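You operate a simulated robot arm through the tools that you are given. There is no shell and no other tool.

You are at the controls of a simulated robot arm. One attempt, no reset.

TASK
Put things in order on the top of the grey cabinet. At the end: the black numbered regulator from the top of the grey cabinet stands where the white round capacitor stood; the white round capacitor from the top of the grey cabinet stands where the green strainer stood; the green strainer stands on top of the grey muffler; the grey coil is in the purple parts tray; whatever was shut is shut again. Leave all else as you found it, and nothing knocked over.

The check looks at the end state, three seconds after you hand in, the way a careful person would. Anything else that was tipped, shoved, dropped, spilled or broken makes it a failure.

THE ROBOT
A 7-joint arm with a two-finger parallel gripper, fixed in place. Base frame: the origin is at the foot of the arm, x ahead of it, y to its left, z up; the work surface is at about z = 0. Units: mm, degrees, N and s.
With the tool pointing down near the work surface it reaches from about 240 to 620 mm from the base axis. Its first joint turns from -66.0 to 66.0 degrees. Payload 2.6 kg.
Tool frame: the origin (TCP) lies between the finger pads and is the grasp point; the fingertips stand 30 mm ahead of it; z points along the fingers, y is the line along which they close. The gripper opens to 94 mm. The fingers are 28 mm wide and 10 mm thick; the gripper's body (50 by 96 mm) begins 55 mm behind the TCP.
Orientation is that of the tool frame in the base frame, as [roll, pitch, yaw] about the fixed x, y, z axes, in that order (R = Rz(yaw) Ry(pitch) Rx(roll)). With the fingers straight down and closing along the base's y, the tool's x points along the base's -x, its y along +y and its z along -z.

THE INTERFACE
- The arm moves only by the tool send_rows. Its argument "targets" is a list of rows, each an object of numbers (a shift or turn left out is 0, a gripper value left out holds the last): "tx", "ty", "tz": the shift along the tool's x, y, z in m; "rx", "ry", "rz": the turn, a rotation vector about the tool's x, y, z in degrees. In form: [{"tx": .., "ty": .., "tz": .., "rx": .., "ry": .., "rz": ..}, ...]. A call has 1 to 20 rows; each row shifts and turns the commanded pose from where the row before left it, along the tool's axes as they then stand. "gripper" is the closure, from 0 (fully open) to 1 (shut), set as the call begins (left out, the last holds). Rows are played at 5 a second. More than 50 mm and 8.6 degrees between two rows, or a gripper value outside its range, and nothing of the call is played. A pose out of reach is approached as far as the arm can. The call stops where the force on the tool passes 40 N (or 10 N more than at its start, if that is more) or the arm is blocked; 0.2 s more then pass. The fingers move at their own pace (about 72 mm/s each) and stop on an object; they squeeze with about 35 N. The grip force told is the motor's: it shows also when the fingers shut on nothing. Time passes only in rows, and 0.2 s behind the last, so rows that do not move let the fingers close. The reply holds the time, the measured pose of the TCP, the force on the tool along the base axes, the opening and the grip force, in the units named above and with some noise, with the torque about the TCP (base axes, N m) and any sound that the robot's microphone picked up.
- Cameras (640 x 400 px; columns grow to the right, rows downward): "scene" is fixed at [36.5, 449.3, 554.6]; the picture's right is [-0.63, -0.77, 0.00], its down [-0.57, 0.47, -0.68] and it looks along [0.52, -0.43, -0.73] (base axes); focal length 274 px, centre (320, 200). "wrist" rides on the gripper at [76, 14, -103] in the tool frame; the picture's right is [-0.18, 0.98, 0.00], its down [-0.75, -0.14, -0.64] and it looks along [-0.63, -0.12, 0.77] (tool axes); focal length 243 px, centre (320, 200). There is no depth. A picture from a camera that has moved, and an enlarged one, comes with that camera's place and axes in the base frame and with its lens. The place of the scene camera against the robot may be out by one fixed shift of up to 12 mm in any direction.
- get_image(camera): a new picture of that camera. It takes no simulated time.
- close_up(camera, box): a new picture of the part [left, top, right, bottom] of that camera's present view, enlarged. It takes no simulated time.
- finish_job(): hands the job in; it is judged then, once.

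Nothing tells you positions but the pictures and the camera data. Unless the task says otherwise, let go and move clear before handing in.

The tools are called after "Call:" by a JSON object that holds its "method" and its "body". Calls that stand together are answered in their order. send_rows: Moves the arm, as the interface text tells. Its arguments: {"type":"object","properties":{"targets":{"type":"array","items":{"type":"object","properties":{"tx":{"type":"number"},"ty":{"type":"number"},"tz":{"type":"number"},"rx":{"type":"number"},"ry":{"type":"number"},"rz":{"type":"number"}}}},"gripper":{"type":"number"}},"required":["targets"]} The other tools are called the same way: get_image (camera) takes a picture; close_up (camera, box) takes an enlarged picture of a part of a camera's view; finish_job () hands the job in.

At the start:

```text
time: 0.0
ee_pos: [366.0, 75.3, 293.8]
ee_rot: [180.0, 0.0, -179.9]
ft_force: [-0.5, 0.3, 0.9]
moment: [-0.01, 0.03, 0.0]
gripper_width: 94.1
finger_force: 0.0
```

scene: 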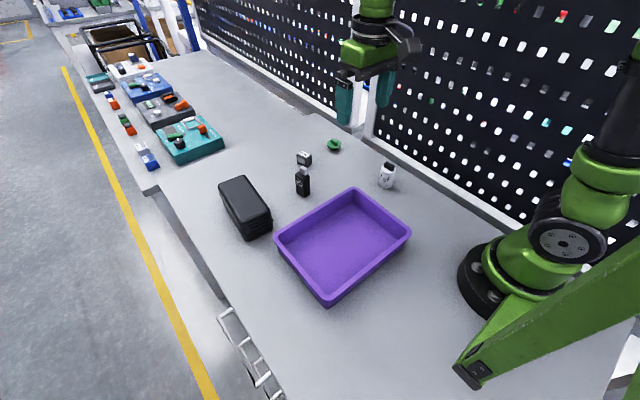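
wrist: 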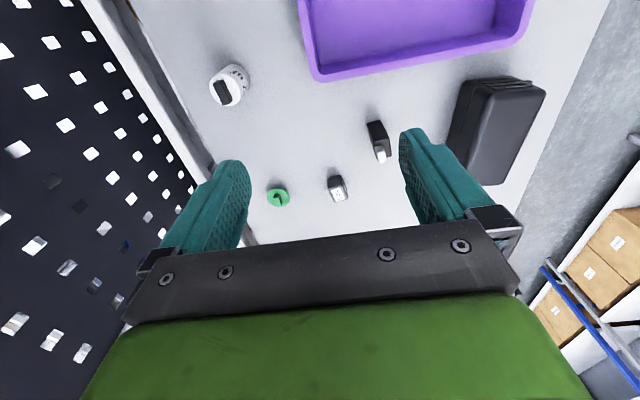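

I see a purple tray, a black case, a small black block, a small grey block, a green ring-like part and a white round part on the grey surface. I'll take close-ups to identify each one before moving.

Call:
{"method": "close_up", "body": {"camera": "scene", "box": [270, 120, 430, 220]}}

Call:
{"method": "close_up", "body": {"camera": "scene", "box": [200, 150, 360, 250]}}

Call:
{"method": "close_up", "body": {"camera": "wrist", "box": [190, 40, 420, 220]}}

Call:
{"method": "close_up", "body": {"camera": "wrist", "box": [340, 50, 580, 200]}}

Call:
{"method": "close_up", "body": {"camera": "scene", "box": [60, 40, 240, 180]}}

```text
4.00 times, centred on (350, 170) of scene
camera zoom: at [36.5, 449.3, 554.6], right [-0.63, -0.77, 0.0], down [-0.57, 0.47, -0.68], along [0.52, -0.43, -0.73], focal length 1098 px, centre (200, 320)
```

zoom: 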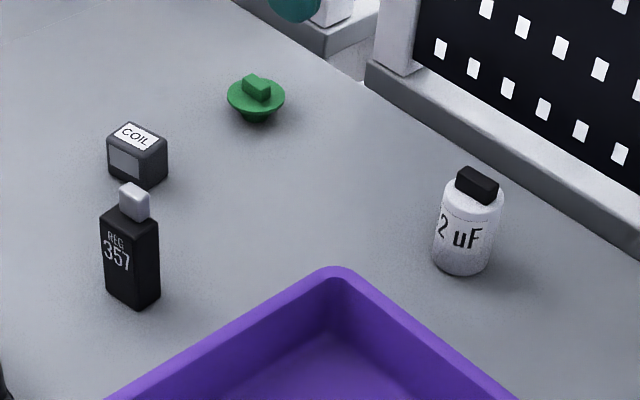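

```text
4.00 times, centred on (280, 200) of scene
camera zoom: at [36.5, 449.3, 554.6], right [-0.63, -0.77, 0.0], down [-0.57, 0.47, -0.68], along [0.52, -0.43, -0.73], focal length 1098 px, centre (480, 200)
```

zoom: 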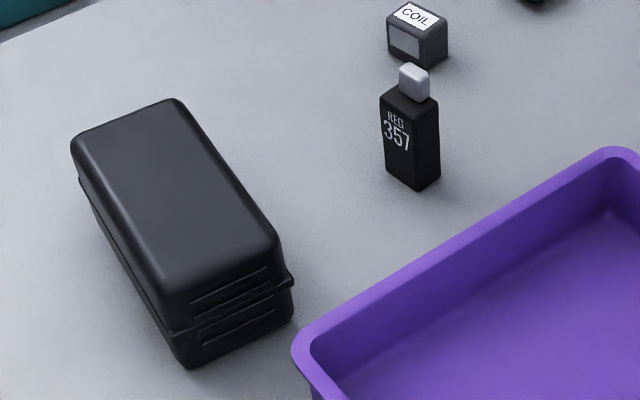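

```text
2.22 times, centred on (305, 130) of wrist
camera zoom: at [290.6, 88.4, 397.2], right [0.18, 0.98, 0.0], down [0.75, -0.14, 0.64], along [0.63, -0.12, -0.77], focal length 539 px, centre (353, 356)
```

zoom: 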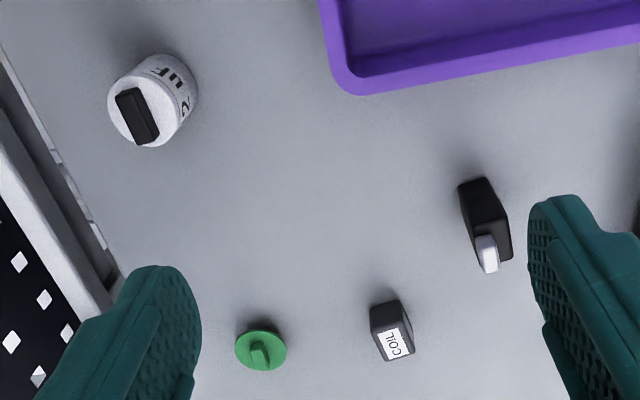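

```text
2.67 times, centred on (460, 125) of wrist
camera zoom: at [290.6, 88.4, 397.2], right [0.18, 0.98, 0.0], down [0.75, -0.14, 0.64], along [0.63, -0.12, -0.77], focal length 647 px, centre (-53, 400)
```

zoom: 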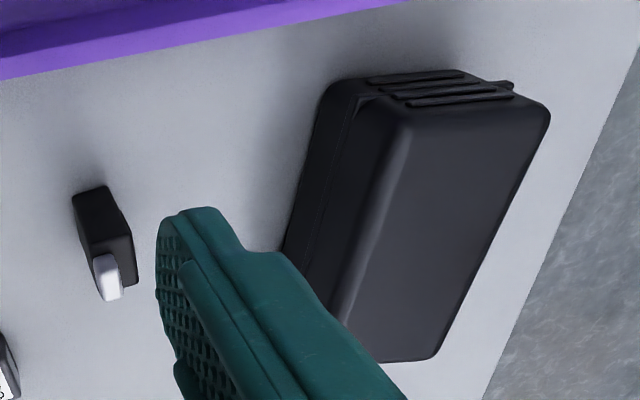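

```text
2.86 times, centred on (150, 110) of scene
camera zoom: at [36.5, 449.3, 554.6], right [-0.63, -0.77, 0.0], down [-0.57, 0.47, -0.68], along [0.52, -0.43, -0.73], focal length 784 px, centre (806, 457)
```

zoom: 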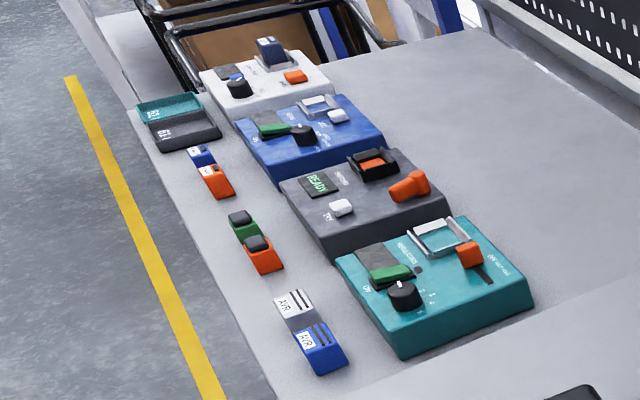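

The regulator (marked 357) stands near (482,146), with the grey coil, green strainer and white capacitor all out in the open. I can't see a muffler, so it is probably inside the shut black case near (505,312). I'll move the wrist camera over to look at the case and the rest of the surface.

Call:
{"method": "send_rows", "body": {"targets": [{"tx": 0.0127, "ty": 0.044}, {"tx": 0.0127, "ty": 0.044}, {"tx": 0.0127, "ty": 0.044}, {"tx": 0.0127, "ty": 0.044}, {"tx": 0.0127, "ty": 0.044}, {"tx": 0.0127, "ty": 0.044}, {}]}}

Call:
{"method": "get_image", "body": {"camera": "wrist"}}

Call:
{"method": "get_image", "body": {"camera": "scene"}}

```text
time: 1.6
ee_pos: [291.5, 339.8, 294.5]
ee_rot: [180.0, 0.0, 179.9]
ft_force: [-0.1, -0.2, -0.1]
moment: [0.0, 0.02, -0.02]
gripper_width: 94.1
finger_force: 0.1
```

```text
taken
camera wrist: at [216.3, 352.9, 398.2], right [0.19, 0.98, 0.0], down [0.75, -0.14, 0.64], along [0.63, -0.12, -0.77], focal length 243 px, centre (320, 200)
```

wrist: 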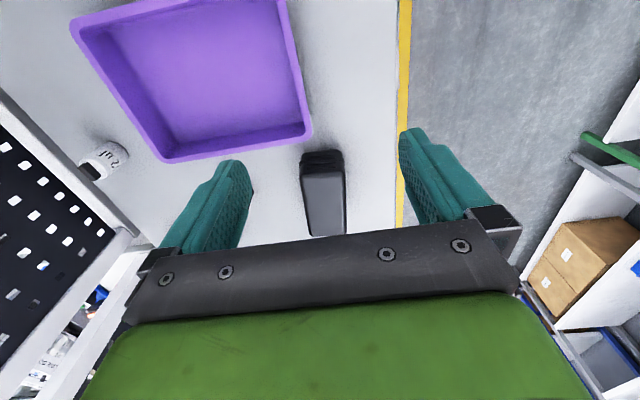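

```text
taken
```

scene: 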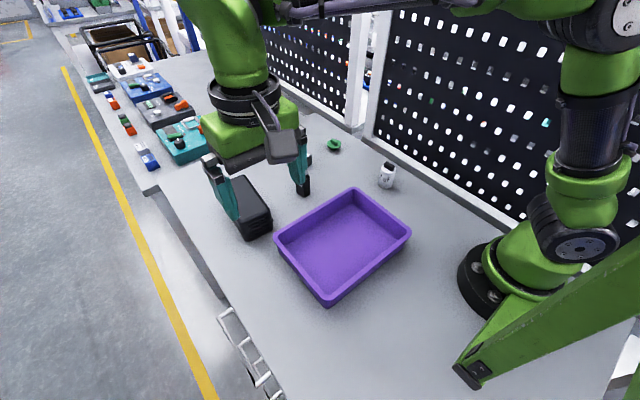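

The tray and case are now in view from the wrist. I'll zoom in on the case.

Call:
{"method": "close_up", "body": {"camera": "wrist", "box": [260, 130, 400, 240]}}

Call:
{"method": "close_up", "body": {"camera": "wrist", "box": [60, 0, 320, 170]}}

Call:
{"method": "close_up", "body": {"camera": "scene", "box": [250, 170, 430, 320]}}

```text
3.64 times, centred on (330, 185) of wrist
camera zoom: at [216.3, 352.9, 398.2], right [0.19, 0.98, 0.0], down [0.75, -0.14, 0.64], along [0.63, -0.12, -0.77], focal length 882 px, centre (284, 254)
```

zoom: 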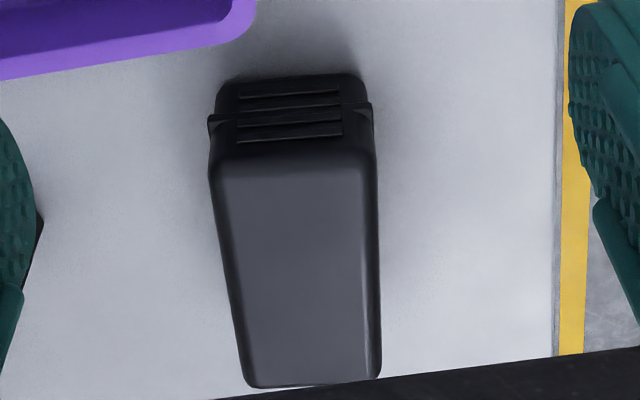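

```text
2.35 times, centred on (190, 85) of wrist
camera zoom: at [216.3, 352.9, 398.2], right [0.19, 0.98, 0.0], down [0.75, -0.14, 0.64], along [0.63, -0.12, -0.77], focal length 571 px, centre (626, 471)
```

zoom: 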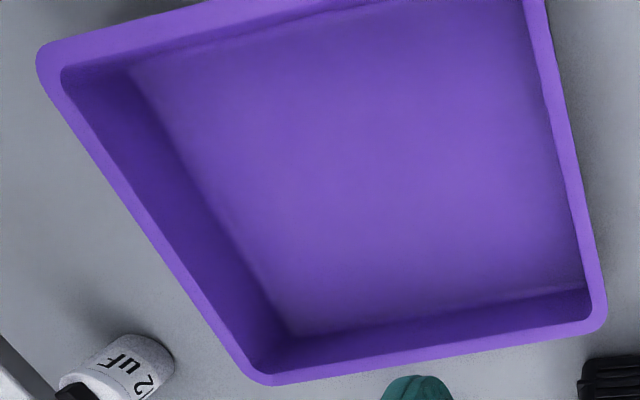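

```text
2.67 times, centred on (340, 245) of scene
camera zoom: at [36.5, 449.4, 554.6], right [-0.63, -0.77, 0.0], down [-0.57, 0.47, -0.68], along [0.52, -0.43, -0.73], focal length 732 px, centre (267, 80)
```

zoom: 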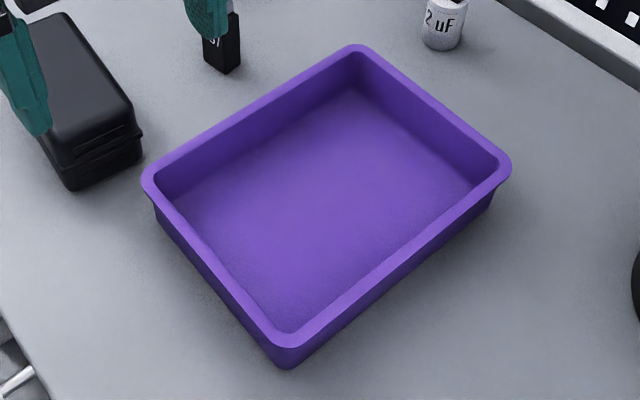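

The case has a seam at about half height (z≈33) and a lip plus ribs at its near end. I'll back the arm out of the scene camera's view so I can see whether the lid is hinged.

Call:
{"method": "send_rows", "body": {"targets": [{"ty": -0.045}, {"ty": -0.045}, {"ty": -0.045}, {"ty": -0.045}, {"ty": -0.045}, {"ty": -0.045}, {"tx": -0.03, "ty": -0.03}, {}]}}

Call:
{"method": "close_up", "body": {"camera": "scene", "box": [205, 165, 285, 250]}}

Call:
{"method": "get_image", "body": {"camera": "wrist"}}

Call:
{"method": "get_image", "body": {"camera": "scene"}}

```text
time: 3.4
ee_pos: [321.1, 36.4, 293.7]
ee_rot: [-179.9, 0.0, 179.9]
ft_force: [0.1, -0.5, -0.6]
moment: [0.0, 0.03, 0.04]
gripper_width: 94.1
finger_force: 0.0
```

```text
4.71 times, centred on (245, 208) of scene
camera zoom: at [36.5, 449.3, 554.6], right [-0.63, -0.77, 0.0], down [-0.57, 0.47, -0.68], along [0.52, -0.43, -0.73], focal length 1291 px, centre (673, 165)
```

zoom: 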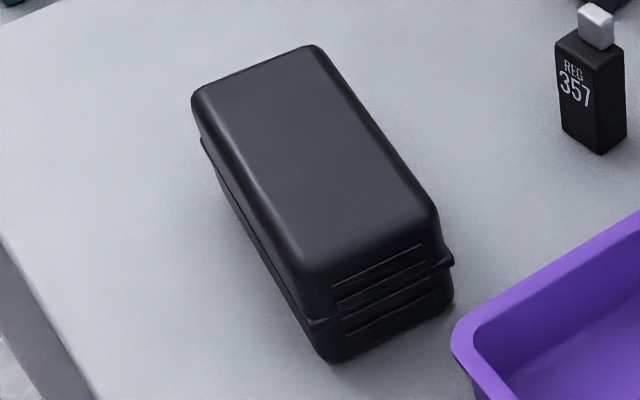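

```text
taken
camera wrist: at [244.3, 50.3, 396.7], right [0.18, 0.98, 0.0], down [0.75, -0.14, 0.64], along [0.63, -0.12, -0.77], focal length 243 px, centre (320, 200)
```

wrist: 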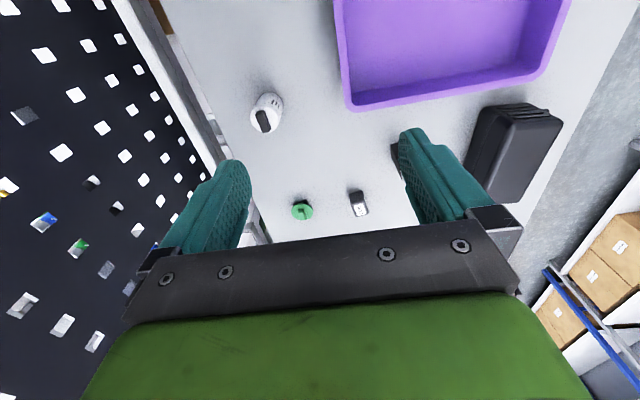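

```text
taken
```

scene: 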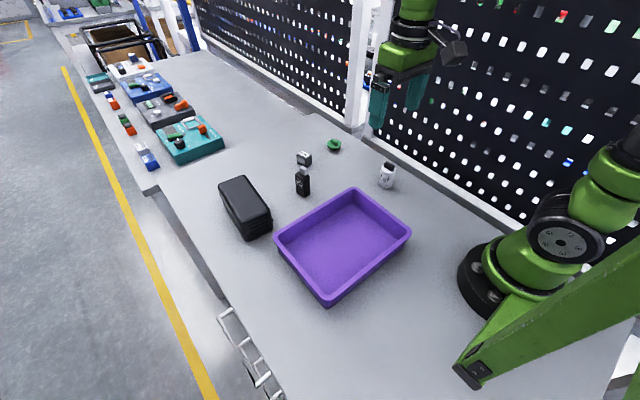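

Call:
{"method": "close_up", "body": {"camera": "wrist", "box": [455, 90, 575, 210]}}

Call:
{"method": "close_up", "body": {"camera": "wrist", "box": [230, 80, 390, 230]}}

```text
3.33 times, centred on (515, 150) of wrist
camera zoom: at [244.3, 50.3, 396.7], right [0.18, 0.98, 0.0], down [0.75, -0.14, 0.64], along [0.63, -0.12, -0.77], focal length 809 px, centre (-330, 367)
```

zoom: 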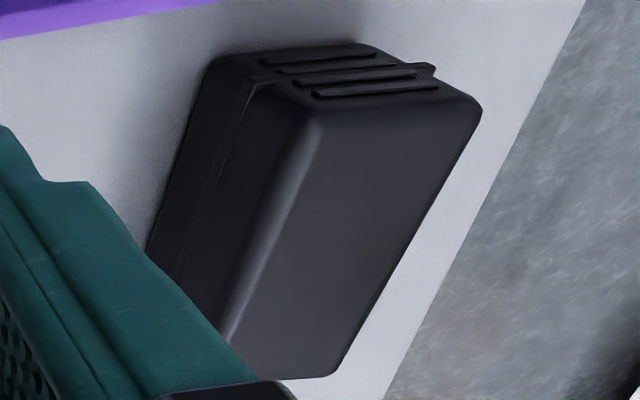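

```text
2.67 times, centred on (310, 155) of wrist
camera zoom: at [244.3, 50.3, 396.7], right [0.18, 0.98, 0.0], down [0.75, -0.14, 0.64], along [0.63, -0.12, -0.77], focal length 647 px, centre (347, 320)
```

zoom: 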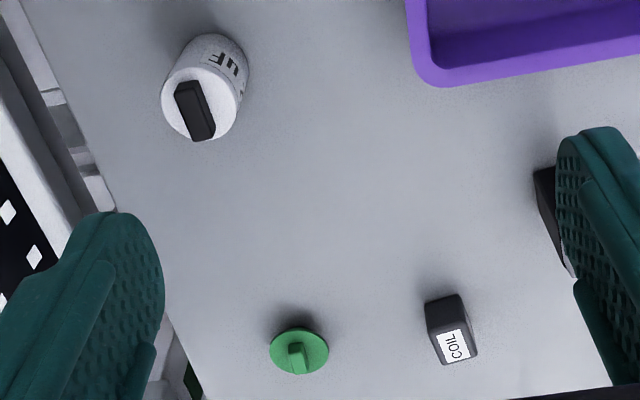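

The seam flange shows on the near end and the +y side, but I can't yet tell how the lid opens. I'll take a lower view of the case from its -y side.

Call:
{"method": "send_rows", "body": {"targets": [{"tx": -0.0108, "ty": 0.0318, "tz": 0.0268}, {"tx": -0.0108, "ty": 0.0318, "tz": 0.0268}, {"tx": -0.0108, "ty": 0.0318, "tz": 0.0268}, {"tx": -0.0108, "ty": 0.0318, "tz": 0.0268}, {"tx": -0.0108, "ty": 0.0318, "tz": 0.0268}, {"rz": -7.5}, {"rz": -7.5}, {"rz": -7.5}, {"rz": -7.5}, {"rz": -7.5}, {"rz": -7.5}, {"ry": -7}, {"ry": -7}, {"ry": -7}, {}]}}

Call:
{"method": "get_image", "body": {"camera": "wrist"}}

Call:
{"method": "get_image", "body": {"camera": "scene"}}

```text
time: 6.6
ee_pos: [373.3, 196.9, 158.7]
ee_rot: [-180.0, 21.2, -134.9]
ft_force: [-0.4, 0.8, 0.3]
moment: [0.0, 0.03, -0.02]
gripper_width: 94.1
finger_force: 0.1
```

```text
taken
camera wrist: at [287.4, 130.1, 228.5], right [-0.57, 0.82, 0.07], down [0.43, 0.23, 0.87], along [0.7, 0.53, -0.49], focal length 243 px, centre (320, 200)
```

wrist: 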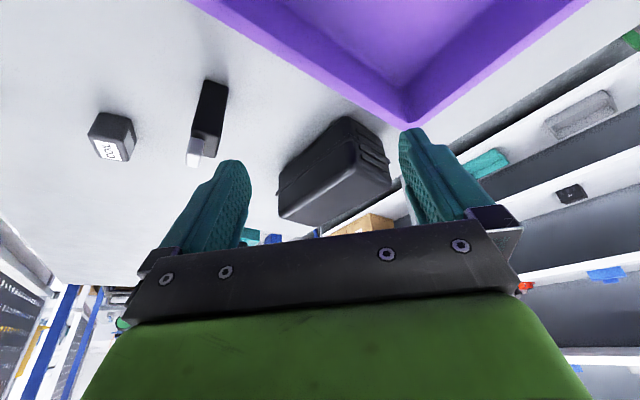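

```text
taken
```

scene: 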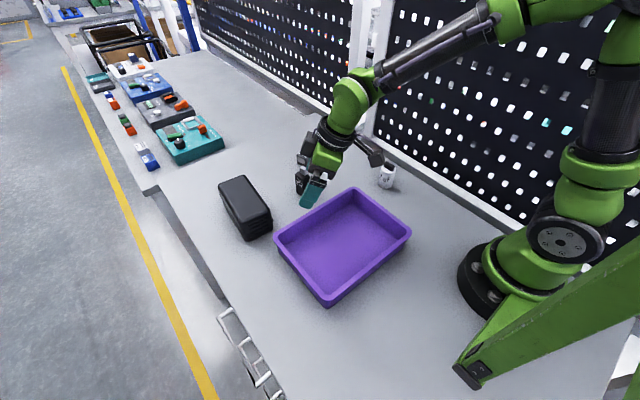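

Call:
{"method": "close_up", "body": {"camera": "wrist", "box": [260, 105, 410, 235]}}

Call:
{"method": "close_up", "body": {"camera": "wrist", "box": [70, 60, 250, 180]}}

```text
3.08 times, centred on (335, 170) of wrist
camera zoom: at [287.4, 130.1, 228.5], right [-0.57, 0.82, 0.07], down [0.43, 0.23, 0.87], along [0.7, 0.53, -0.49], focal length 746 px, centre (274, 292)
```

zoom: 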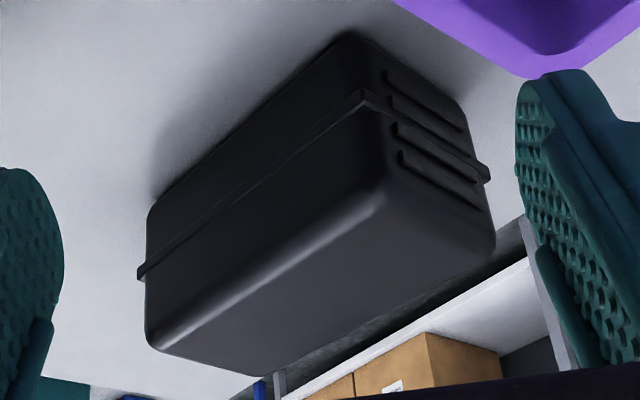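

```text
3.33 times, centred on (160, 120) of wrist
camera zoom: at [287.4, 130.1, 228.5], right [-0.57, 0.82, 0.07], down [0.43, 0.23, 0.87], along [0.7, 0.53, -0.49], focal length 809 px, centre (853, 467)
```

zoom: 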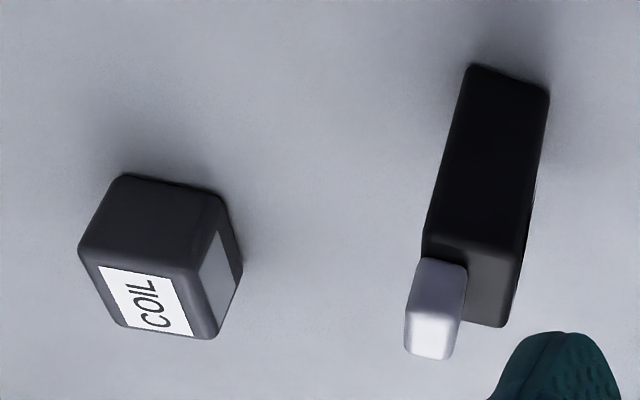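

Call:
{"method": "close_up", "body": {"camera": "wrist", "box": [285, 115, 365, 175]}}

Call:
{"method": "close_up", "body": {"camera": "wrist", "box": [335, 110, 405, 190]}}

Call:
{"method": "close_up", "body": {"camera": "scene", "box": [212, 170, 252, 245]}}

```text
6.67 times, centred on (325, 145) of wrist
camera zoom: at [287.4, 130.1, 228.5], right [-0.57, 0.82, 0.07], down [0.43, 0.23, 0.87], along [0.7, 0.53, -0.49], focal length 1618 px, centre (287, 567)
```

zoom: 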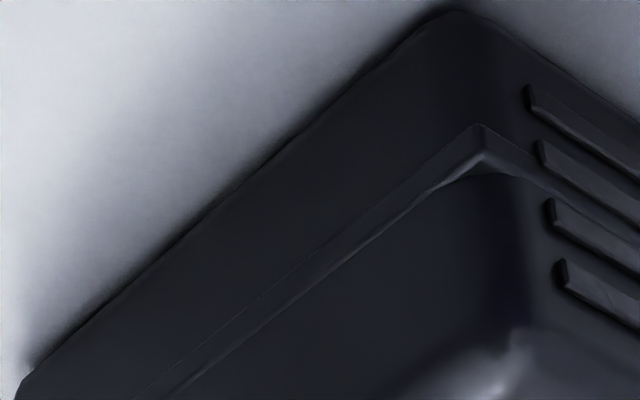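

```text
5.00 times, centred on (370, 150) of wrist
camera zoom: at [287.4, 130.1, 228.5], right [-0.57, 0.82, 0.07], down [0.43, 0.23, 0.87], along [0.7, 0.53, -0.49], focal length 1213 px, centre (70, 450)
```

zoom: 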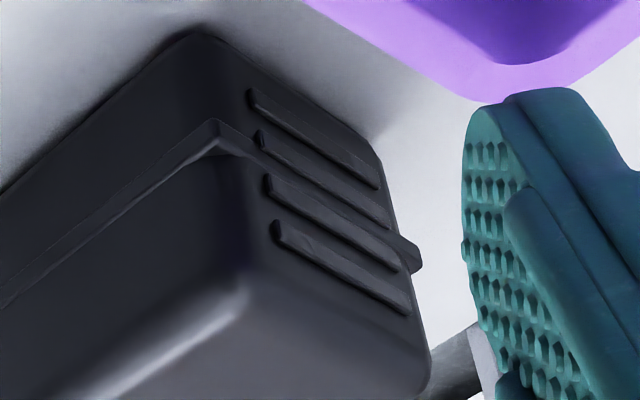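

```text
5.33 times, centred on (232, 208) of scene
camera zoom: at [36.5, 449.3, 554.6], right [-0.63, -0.77, 0.0], down [-0.57, 0.47, -0.68], along [0.52, -0.43, -0.73], focal length 1464 px, centre (789, 160)
```

zoom: 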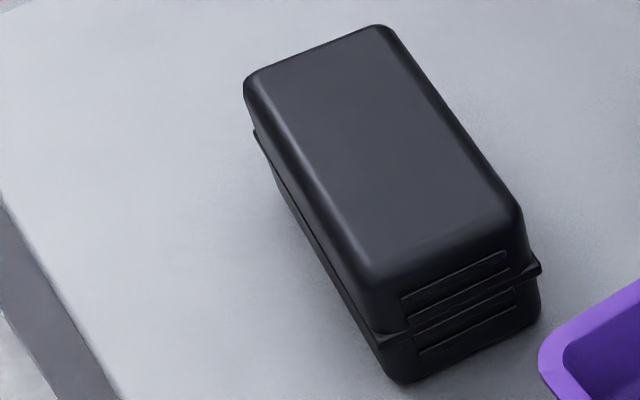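

The case is roughly 148×77×80 mm, with halves of about the same height and its centre near (500,310). Before touching it, I want a closer look at the middle of its -y flange and its far end for a hinge or latch.

Call:
{"method": "close_up", "body": {"camera": "wrist", "box": [272, 140, 336, 200]}}

Call:
{"method": "close_up", "body": {"camera": "wrist", "box": [480, 0, 640, 130]}}

```text
6.67 times, centred on (304, 170) of wrist
camera zoom: at [287.4, 130.1, 228.5], right [-0.57, 0.82, 0.07], down [0.43, 0.23, 0.87], along [0.7, 0.53, -0.49], focal length 1618 px, centre (427, 400)
```

zoom: 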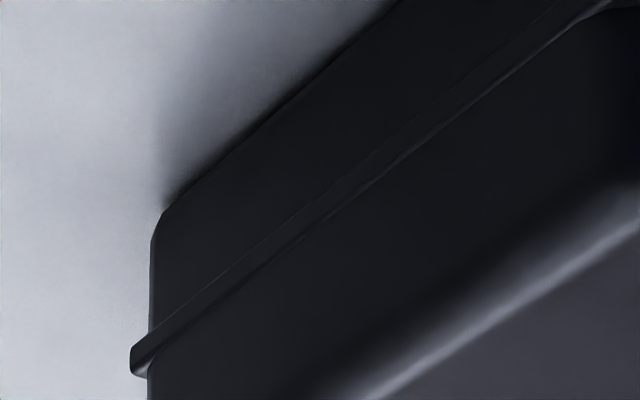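

```text
3.08 times, centred on (560, 65) of wrist
camera zoom: at [287.4, 130.1, 228.5], right [-0.57, 0.82, 0.07], down [0.43, 0.23, 0.87], along [0.7, 0.53, -0.49], focal length 746 px, centre (-418, 615)
```

zoom: 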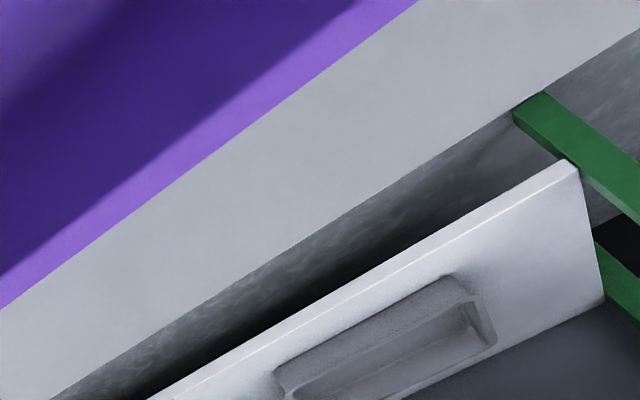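

The flange looks like one continuous strip with no visible hinge on this side. I'll look at the far end and -y side from the other direction before deciding what this box is.

Call:
{"method": "send_rows", "body": {"targets": [{"ry": 7}, {"ry": 7}, {"ry": 7}, {"tx": -0.0197, "ty": -0.0331, "tz": -0.0132}, {"tx": -0.0197, "ty": -0.0331, "tz": -0.0132}, {"tx": -0.0197, "ty": -0.0331, "tz": -0.0132}, {"tx": -0.0197, "ty": -0.0331, "tz": -0.0132}, {"tx": -0.0197, "ty": -0.0331, "tz": -0.0132}, {"rz": -8.5}, {"rz": -8.5}, {"rz": -8.5}, {"rz": -8.5}, {"rz": -8.5}, {"rz": -8.5}, {"rz": -8.5}, {"rz": -8.5}, {"rz": -8.5}, {"rz": -8.5}, {}]}}

Call:
{"method": "get_image", "body": {"camera": "wrist"}}

Call:
{"method": "get_image", "body": {"camera": "scene"}}

```text
time: 10.6
ee_pos: [561.3, 150.6, 225.5]
ee_rot: [179.9, 0.0, -49.9]
ft_force: [0.3, 0.6, 1.0]
moment: [0.01, 0.03, 0.01]
gripper_width: 93.6
finger_force: 0.0
```

```text
taken
camera wrist: at [599.4, 81.9, 329.4], right [-0.87, -0.49, 0.0], down [-0.38, 0.67, 0.64], along [-0.32, 0.56, -0.77], focal length 243 px, centre (320, 200)
```

wrist: 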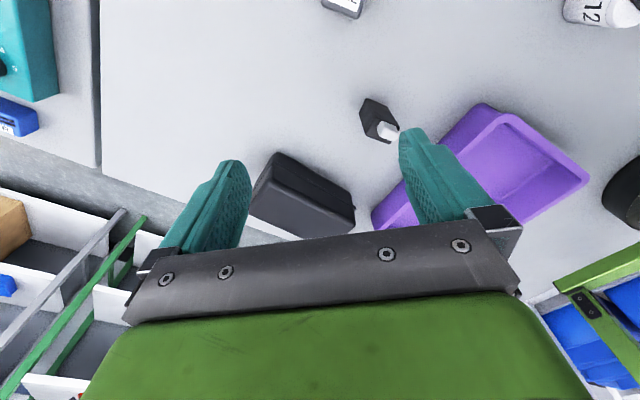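

```text
taken
```

scene: 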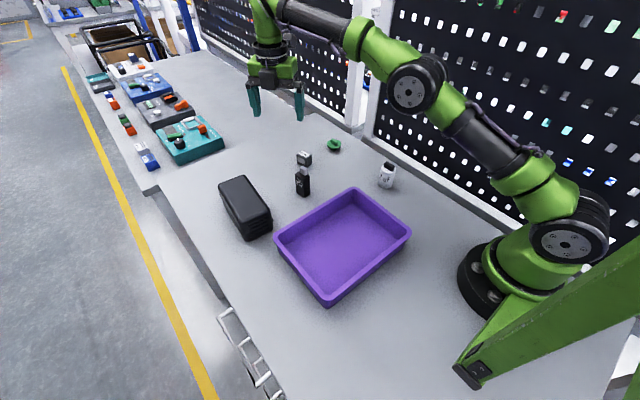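

Call:
{"method": "close_up", "body": {"camera": "wrist", "box": [240, 140, 370, 245]}}

Call:
{"method": "close_up", "body": {"camera": "wrist", "box": [350, 90, 420, 150]}}

Call:
{"method": "close_up", "body": {"camera": "wrist", "box": [0, 0, 260, 170]}}

```text
3.81 times, centred on (305, 192) of wrist
camera zoom: at [599.4, 81.9, 329.4], right [-0.87, -0.49, 0.0], down [-0.38, 0.67, 0.64], along [-0.32, 0.56, -0.77], focal length 924 px, centre (377, 229)
```

zoom: 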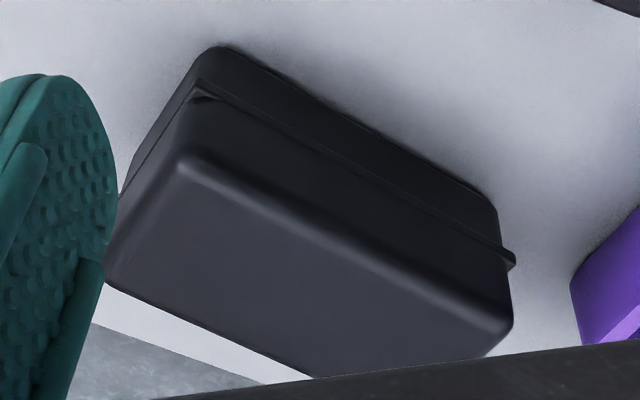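

```text
6.67 times, centred on (385, 120) of wrist
camera zoom: at [599.4, 81.9, 329.4], right [-0.87, -0.49, 0.0], down [-0.38, 0.67, 0.64], along [-0.32, 0.56, -0.77], focal length 1618 px, centre (-113, 733)
```

zoom: 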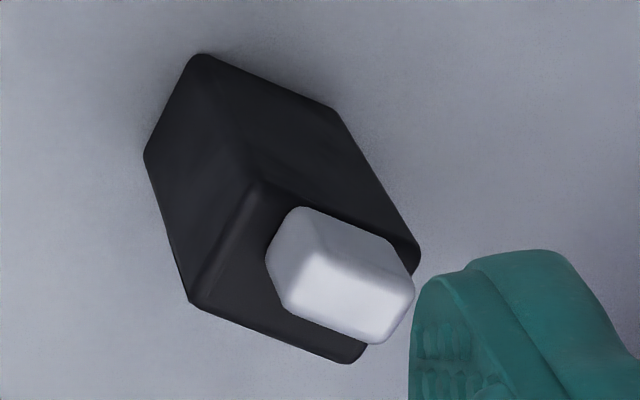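

```text
2.35 times, centred on (130, 85) of wrist
camera zoom: at [599.4, 81.9, 329.4], right [-0.87, -0.49, 0.0], down [-0.38, 0.67, 0.64], along [-0.32, 0.56, -0.77], focal length 571 px, centre (767, 471)
```

zoom: 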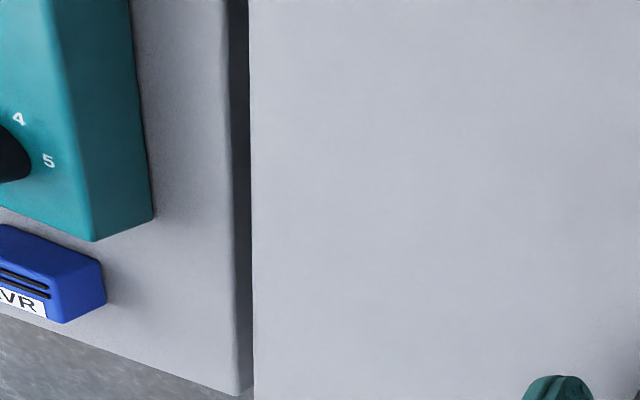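

There are ribs only at the near end and a flange all the way round, with no hinge visible. This box may itself be the grey muffler, or it may be a case holding it, so I'll test gently: grip only the upper half at its centre, lift a few mm and feel the load. First I'll move above it and align with its axis (yaw about -5.5°).

Call:
{"method": "send_rows", "body": {"targets": [{"rz": 8.475}, {"rz": 8.475}, {"rz": 8.475}, {"rz": 8.475}, {"rz": 8.475}, {"rz": 8.475}, {"rz": 8.475}, {"rz": 8.475}, {"rz": 8.475}, {"rz": 8.475}, {"rz": 8.475}, {"rz": 8.475}, {"rz": 8.475}, {"rz": 8.475}, {"rz": 8.475}, {"rz": 8.475}, {}]}}

Call:
{"method": "send_rows", "body": {"targets": [{"tx": 0.01544, "ty": 0.03034, "tz": 0.0171}, {"tx": 0.01544, "ty": 0.03034, "tz": 0.0171}, {"tx": 0.01544, "ty": 0.03034, "tz": 0.0171}, {"tx": 0.01544, "ty": 0.03034, "tz": 0.0171}, {"tx": 0.01544, "ty": 0.03034, "tz": 0.0171}, {}]}}

Call:
{"method": "get_image", "body": {"camera": "wrist"}}

Call:
{"method": "get_image", "body": {"camera": "scene"}}

```text
time: 14.2
ee_pos: [561.0, 151.0, 225.0]
ee_rot: [179.9, 0.1, 174.3]
ft_force: [-0.5, 0.0, -0.1]
moment: [0.03, 0.03, -0.01]
gripper_width: 93.9
finger_force: 0.1
```

```text
time: 15.6
ee_pos: [500.5, 310.2, 142.1]
ee_rot: [180.0, 0.0, 174.4]
ft_force: [-0.1, -0.2, 0.1]
moment: [0.0, -0.02, 0.01]
gripper_width: 94.1
finger_force: 0.2
```

```text
taken
camera wrist: at [426.0, 330.6, 245.9], right [0.28, 0.96, 0.0], down [0.74, -0.21, 0.64], along [0.62, -0.18, -0.77], focal length 243 px, centre (320, 200)
```

wrist: 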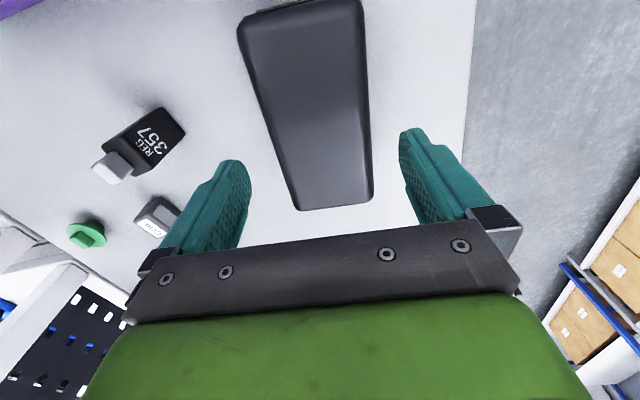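

```text
taken
```

scene: 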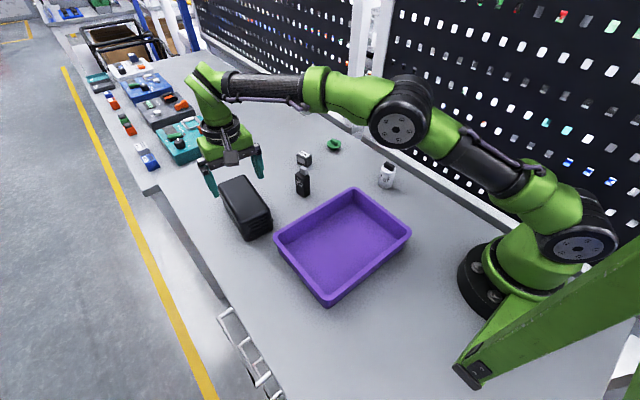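

The box sits centred between the fingers, with about 12 mm clear on each side. I'll descend so the fingertips stop just above the flange, then look.

Call:
{"method": "send_rows", "body": {"targets": [{"tz": 0.02}, {"tz": 0.02}, {"tz": 0.02}, {}]}}

Call:
{"method": "close_up", "body": {"camera": "scene", "box": [180, 140, 300, 250]}}

Call:
{"method": "get_image", "body": {"camera": "wrist"}}

```text
time: 16.6
ee_pos: [500.1, 310.7, 80.6]
ee_rot: [-180.0, 0.0, 174.4]
ft_force: [0.0, 0.8, -0.2]
moment: [0.02, 0.02, -0.04]
gripper_width: 94.1
finger_force: 0.2
```

```text
3.64 times, centred on (240, 195) of scene
camera zoom: at [36.5, 449.3, 554.6], right [-0.63, -0.77, 0.0], down [-0.57, 0.47, -0.68], along [0.52, -0.43, -0.73], focal length 998 px, centre (611, 218)
```

zoom: 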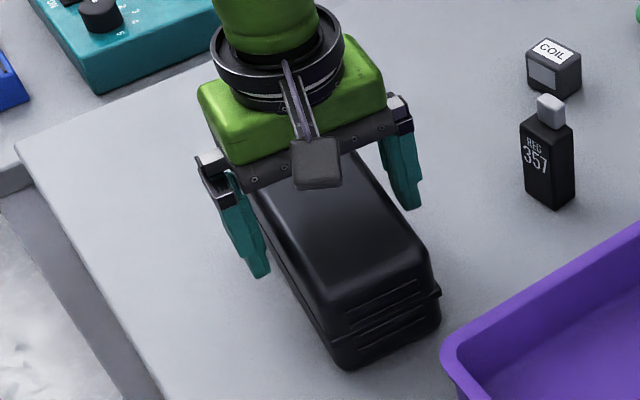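

```text
taken
camera wrist: at [425.6, 331.2, 184.1], right [0.28, 0.96, 0.0], down [0.74, -0.21, 0.64], along [0.62, -0.18, -0.77], focal length 243 px, centre (320, 200)
```

wrist: 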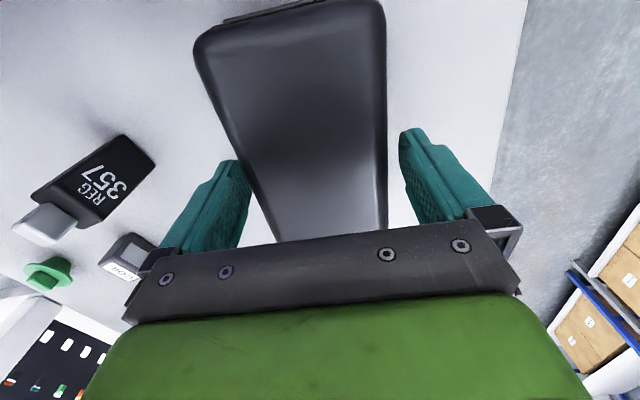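

I'm 2 mm off centre, so I'll correct that, close on the upper half, and let it settle.

Call:
{"method": "send_rows", "body": {"targets": [{"ty": -0.002}, {}]}}

Call:
{"method": "send_rows", "body": {"targets": [{}, {}, {}, {}], "gripper": 1.0}}

Call:
{"method": "close_up", "body": {"camera": "scene", "box": [180, 140, 300, 250]}}

```text
time: 17.2
ee_pos: [499.4, 308.1, 81.4]
ee_rot: [-180.0, 0.0, 174.3]
ft_force: [-0.4, -1.4, -0.9]
moment: [0.01, 0.0, -0.02]
gripper_width: 93.8
finger_force: 0.1
```

```text
time: 18.2
ee_pos: [498.6, 309.3, 80.9]
ee_rot: [180.0, -0.1, 174.4]
ft_force: [-0.5, 3.0, 0.4]
moment: [0.29, -0.14, 0.16]
gripper_width: 80.4
finger_force: 34.3
```

```text
3.64 times, centred on (240, 195) of scene
camera zoom: at [36.5, 449.3, 554.6], right [-0.63, -0.77, 0.0], down [-0.57, 0.47, -0.68], along [0.52, -0.43, -0.73], focal length 998 px, centre (611, 218)
```

zoom: 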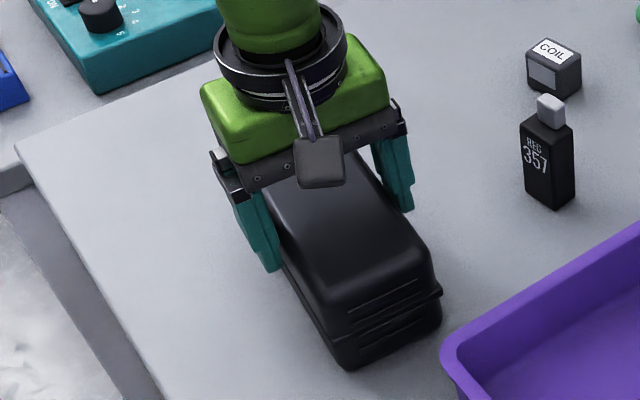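

The grip holds at 80.4 mm. I'll lift 3 mm and read the force.

Call:
{"method": "send_rows", "body": {"targets": [{"tz": -0.0015}, {"tz": -0.0015}, {}]}}

Call:
{"method": "close_up", "body": {"camera": "scene", "box": [200, 165, 290, 250]}}

```text
time: 19.0
ee_pos: [499.8, 306.5, 81.9]
ee_rot: [-179.9, -0.1, 174.3]
ft_force: [-0.2, -0.1, 0.1]
moment: [0.01, -0.01, 0.0]
gripper_width: 80.1
finger_force: 34.9
```

```text
4.71 times, centred on (245, 208) of scene
camera zoom: at [36.6, 449.4, 554.5], right [-0.63, -0.77, 0.0], down [-0.57, 0.47, -0.68], along [0.52, -0.43, -0.73], focal length 1291 px, centre (673, 165)
```

zoom: 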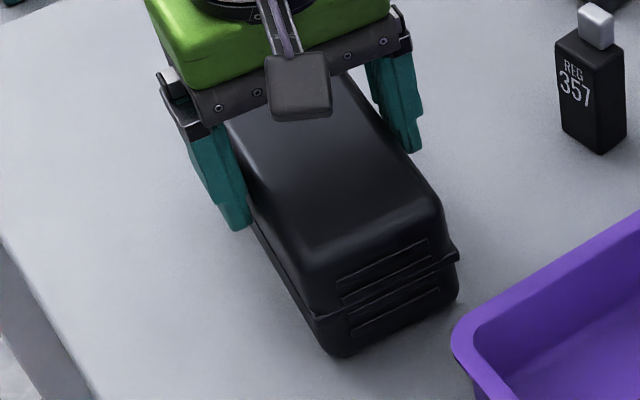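

Call:
{"method": "close_up", "body": {"camera": "scene", "box": [235, 200, 280, 245]}}

Call:
{"method": "close_up", "body": {"camera": "wrist", "box": [160, 0, 480, 250]}}

```text
8.89 times, centred on (258, 222) of scene
camera zoom: at [36.6, 449.4, 554.5], right [-0.63, -0.77, 0.0], down [-0.57, 0.47, -0.68], along [0.52, -0.43, -0.73], focal length 2439 px, centre (876, 0)
```

zoom: 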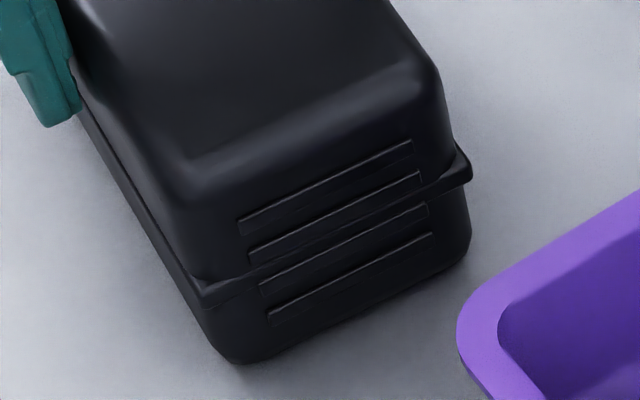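

```text
1.60 times, centred on (320, 125) of wrist
camera zoom: at [425.1, 327.8, 186.3], right [0.28, 0.96, 0.0], down [0.74, -0.21, 0.64], along [0.61, -0.18, -0.77], focal length 388 px, centre (320, 320)
```

zoom: 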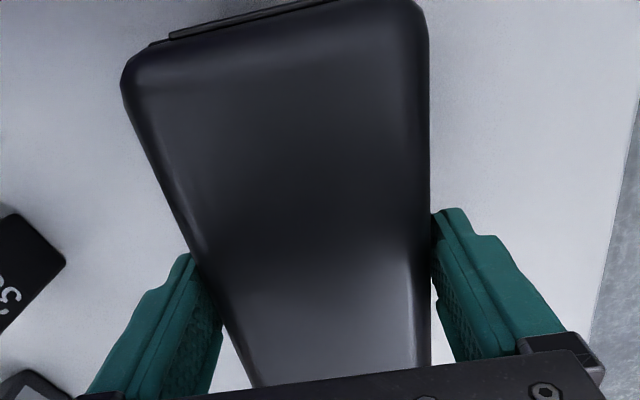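

The seam hasn't opened and there's no load yet, so the 3 mm may have gone into slack. I'll lift a little more.

Call:
{"method": "send_rows", "body": {"targets": [{"tz": -0.0015}, {"tz": -0.0015}, {}]}}

Call:
{"method": "close_up", "body": {"camera": "scene", "box": [235, 200, 280, 245]}}

Call:
{"method": "close_up", "body": {"camera": "scene", "box": [200, 165, 290, 250]}}

```text
time: 19.8
ee_pos: [499.4, 307.2, 85.5]
ee_rot: [180.0, 0.0, 174.5]
ft_force: [-0.1, 0.2, -9.2]
moment: [-0.01, 0.06, -0.03]
gripper_width: 80.2
finger_force: 35.1
```

```text
8.89 times, centred on (258, 222) of scene
camera zoom: at [36.6, 449.4, 554.5], right [-0.63, -0.77, 0.0], down [-0.57, 0.47, -0.68], along [0.52, -0.43, -0.73], focal length 2439 px, centre (876, 0)
```

zoom: 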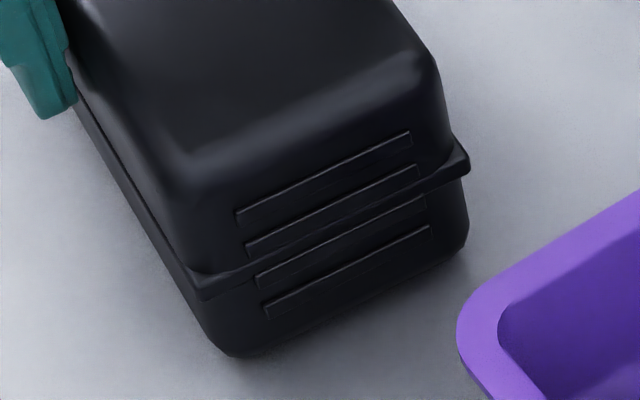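

```text
4.71 times, centred on (245, 208) of scene
camera zoom: at [36.6, 449.4, 554.5], right [-0.63, -0.77, 0.0], down [-0.57, 0.47, -0.68], along [0.52, -0.43, -0.73], focal length 1291 px, centre (673, 165)
```

zoom: 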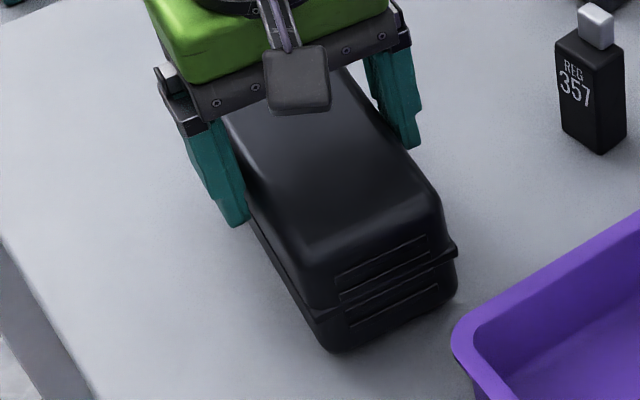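

The whole box came up as one body: about 9.2 N, balanced about the grip, with the seam still closed. I'll set it back down and compare its position with the first picture.

Call:
{"method": "send_rows", "body": {"targets": [{"tz": 0.002}, {"tz": 0.002}, {"tz": 0.001}, {}]}}

Call:
{"method": "close_up", "body": {"camera": "scene", "box": [205, 165, 285, 250]}}

```text
time: 20.8
ee_pos: [499.6, 307.0, 80.5]
ee_rot: [-180.0, 0.1, 174.5]
ft_force: [-0.6, 0.0, -7.7]
moment: [0.04, -0.01, 0.01]
gripper_width: 80.2
finger_force: 35.7
```

```text
4.71 times, centred on (245, 208) of scene
camera zoom: at [36.6, 449.4, 554.5], right [-0.63, -0.77, 0.0], down [-0.57, 0.47, -0.68], along [0.52, -0.43, -0.73], focal length 1291 px, centre (673, 165)
```

zoom: 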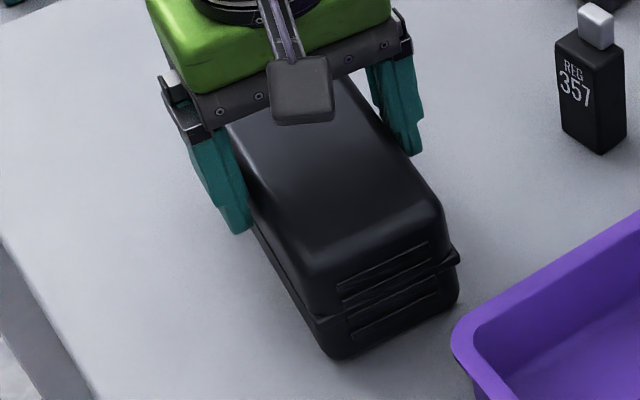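

It's about 2 mm off in -y from where it stood, so I'll shift it back +y while it's still carried, then lower it fully.

Call:
{"method": "send_rows", "body": {"targets": [{"ty": 0.002}, {}, {"tz": 0.001}, {}]}}

Call:
{"method": "close_up", "body": {"camera": "scene", "box": [205, 165, 285, 250]}}

```text
time: 21.8
ee_pos: [501.0, 309.6, 80.7]
ee_rot: [179.9, 0.0, 174.4]
ft_force: [-7.1, -3.5, 10.9]
moment: [-0.6, 0.69, -0.17]
gripper_width: 80.3
finger_force: 35.0
```

```text
4.71 times, centred on (245, 208) of scene
camera zoom: at [36.5, 449.3, 554.6], right [-0.63, -0.77, 0.0], down [-0.57, 0.47, -0.68], along [0.52, -0.43, -0.73], focal length 1291 px, centre (673, 165)
```

zoom: 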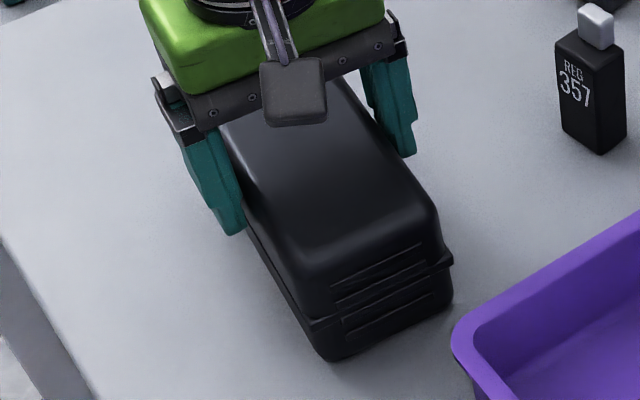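

The box is back within about 1 mm of its original position. I'll release it and re-grip higher, clearly above the flange, to be sure the upper half isn't a separate lid.

Call:
{"method": "send_rows", "body": {"targets": [{"tz": -0.001}, {}]}}

Call:
{"method": "send_rows", "body": {"targets": [{}, {}, {"tz": -0.007}, {"tz": -0.007}, {}], "gripper": 0.0}}

Call:
{"method": "close_up", "body": {"camera": "scene", "box": [205, 165, 285, 250]}}

Call:
{"method": "get_image", "body": {"camera": "wrist"}}

```text
time: 22.4
ee_pos: [499.3, 309.7, 80.2]
ee_rot: [179.9, 0.0, 174.4]
ft_force: [1.2, -0.2, 7.7]
moment: [0.7, 0.77, -0.16]
gripper_width: 80.4
finger_force: 34.9
```

```text
time: 23.6
ee_pos: [498.0, 308.7, 93.7]
ee_rot: [-180.0, 0.1, 174.4]
ft_force: [-0.2, 0.5, 0.0]
moment: [0.01, -0.02, 0.03]
gripper_width: 93.8
finger_force: 0.2
```

```text
4.71 times, centred on (245, 208) of scene
camera zoom: at [36.5, 449.3, 554.6], right [-0.63, -0.77, 0.0], down [-0.57, 0.47, -0.68], along [0.52, -0.43, -0.73], focal length 1291 px, centre (673, 165)
```

zoom: 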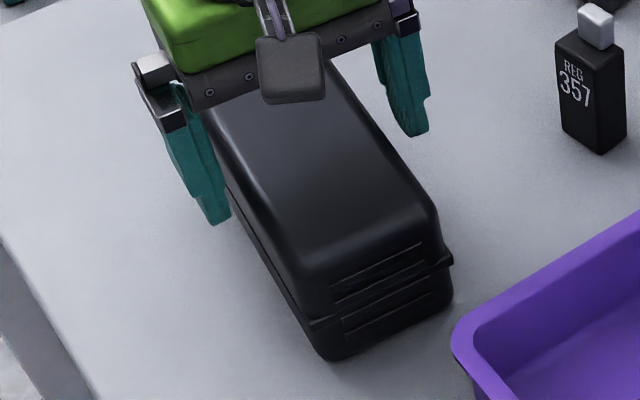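

```text
taken
camera wrist: at [424.0, 329.1, 197.6], right [0.28, 0.96, 0.0], down [0.74, -0.21, 0.64], along [0.62, -0.18, -0.77], focal length 243 px, centre (320, 200)
```

wrist: 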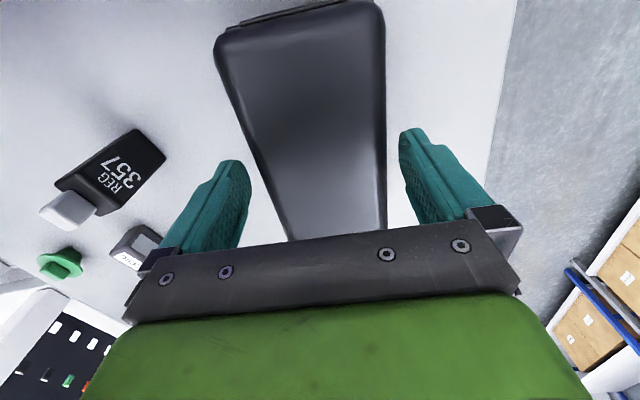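

The fingertips are now at about z 64, well above the flange. I'll close and read the width.

Call:
{"method": "send_rows", "body": {"targets": [{}, {}, {}, {}], "gripper": 1.0}}

Call:
{"method": "send_rows", "body": {"targets": [{"tz": -0.0015}, {"tz": -0.0015}, {"tz": -0.001}, {}]}}

Call:
{"method": "close_up", "body": {"camera": "scene", "box": [205, 165, 285, 250]}}

```text
time: 24.6
ee_pos: [497.2, 308.2, 93.5]
ee_rot: [179.9, 0.1, 174.4]
ft_force: [-1.7, 1.4, 1.8]
moment: [0.07, -0.07, 0.17]
gripper_width: 75.7
finger_force: 35.7
```

```text
time: 25.6
ee_pos: [498.2, 308.9, 97.5]
ee_rot: [180.0, 0.1, 174.4]
ft_force: [0.4, 0.8, -8.6]
moment: [-0.02, 0.03, 0.02]
gripper_width: 75.9
finger_force: 34.8
```

```text
4.71 times, centred on (245, 208) of scene
camera zoom: at [36.6, 449.4, 554.5], right [-0.63, -0.77, 0.0], down [-0.57, 0.47, -0.68], along [0.52, -0.43, -0.73], focal length 1291 px, centre (673, 165)
```

zoom: 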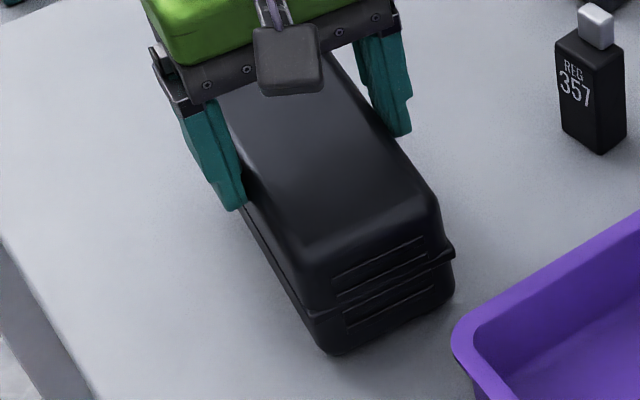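

Gripped at 75.9 mm on the upper shell itself, the whole 0.9 kg body still rises together, so it has no lid. It's the only unassigned part on the cabinet top, so I take it to be the grey muffler. I'll lower it back to its spot.

Call:
{"method": "send_rows", "body": {"targets": [{"tz": 0.0015}, {"tz": 0.0015}, {"tz": 0.0005}, {}]}}

Call:
{"method": "close_up", "body": {"camera": "scene", "box": [205, 165, 285, 250]}}

```text
time: 26.6
ee_pos: [498.3, 308.8, 95.1]
ee_rot: [-180.0, 0.0, 174.4]
ft_force: [-0.7, -0.1, -9.0]
moment: [0.01, 0.01, 0.0]
gripper_width: 75.8
finger_force: 34.6
```

```text
4.71 times, centred on (245, 208) of scene
camera zoom: at [36.6, 449.4, 554.5], right [-0.63, -0.77, 0.0], down [-0.57, 0.47, -0.68], along [0.52, -0.43, -0.73], focal length 1291 px, centre (673, 165)
```

zoom: 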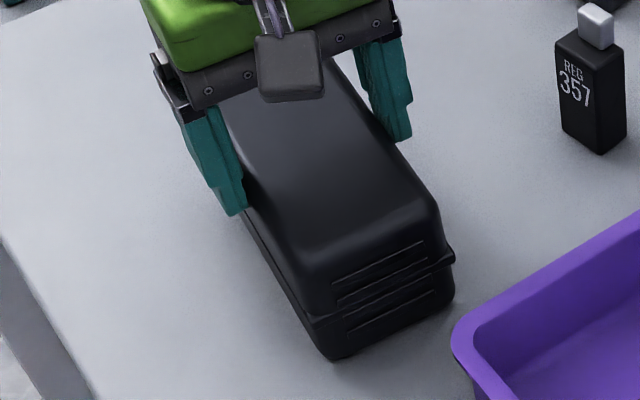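

Call:
{"method": "send_rows", "body": {"targets": [{"tz": 0.0008, "ty": 0.0005}, {}, {}]}}

Call:
{"method": "close_up", "body": {"camera": "scene", "box": [205, 165, 285, 250]}}

```text
time: 27.4
ee_pos: [497.8, 310.3, 93.9]
ee_rot: [-179.9, 0.0, 174.4]
ft_force: [-0.5, 0.5, -9.1]
moment: [0.03, 0.0, 0.02]
gripper_width: 76.1
finger_force: 35.3
```

```text
4.71 times, centred on (245, 208) of scene
camera zoom: at [36.6, 449.4, 554.5], right [-0.63, -0.77, 0.0], down [-0.57, 0.47, -0.68], along [0.52, -0.43, -0.73], focal length 1291 px, centre (673, 165)
```

zoom: 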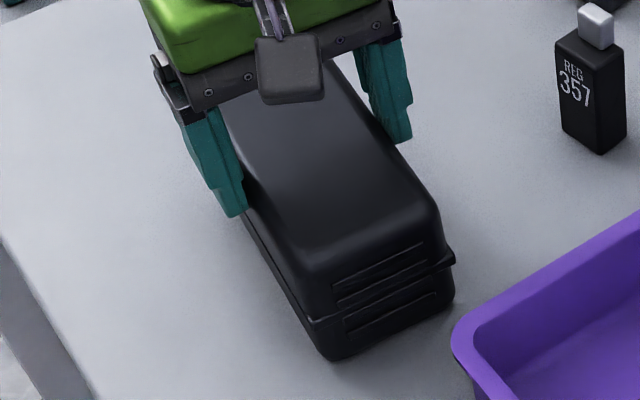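

It's still fully carried, so I'll lower in half-millimetre steps until the table takes the weight.

Call:
{"method": "send_rows", "body": {"targets": [{"tz": 0.0005}, {}, {}]}}

Call:
{"method": "send_rows", "body": {"targets": [{"tz": 0.0005}, {}, {}]}}

```text
time: 28.2
ee_pos: [497.2, 308.8, 93.7]
ee_rot: [180.0, 0.0, 174.5]
ft_force: [0.1, 1.3, -5.5]
moment: [0.04, 0.24, -0.12]
gripper_width: 75.8
finger_force: 34.7
```

```text
time: 29.0
ee_pos: [498.5, 309.2, 93.9]
ee_rot: [-180.0, 0.0, 174.4]
ft_force: [-3.8, -5.9, 7.9]
moment: [-0.17, 1.17, 0.34]
gripper_width: 75.7
finger_force: 35.0
```

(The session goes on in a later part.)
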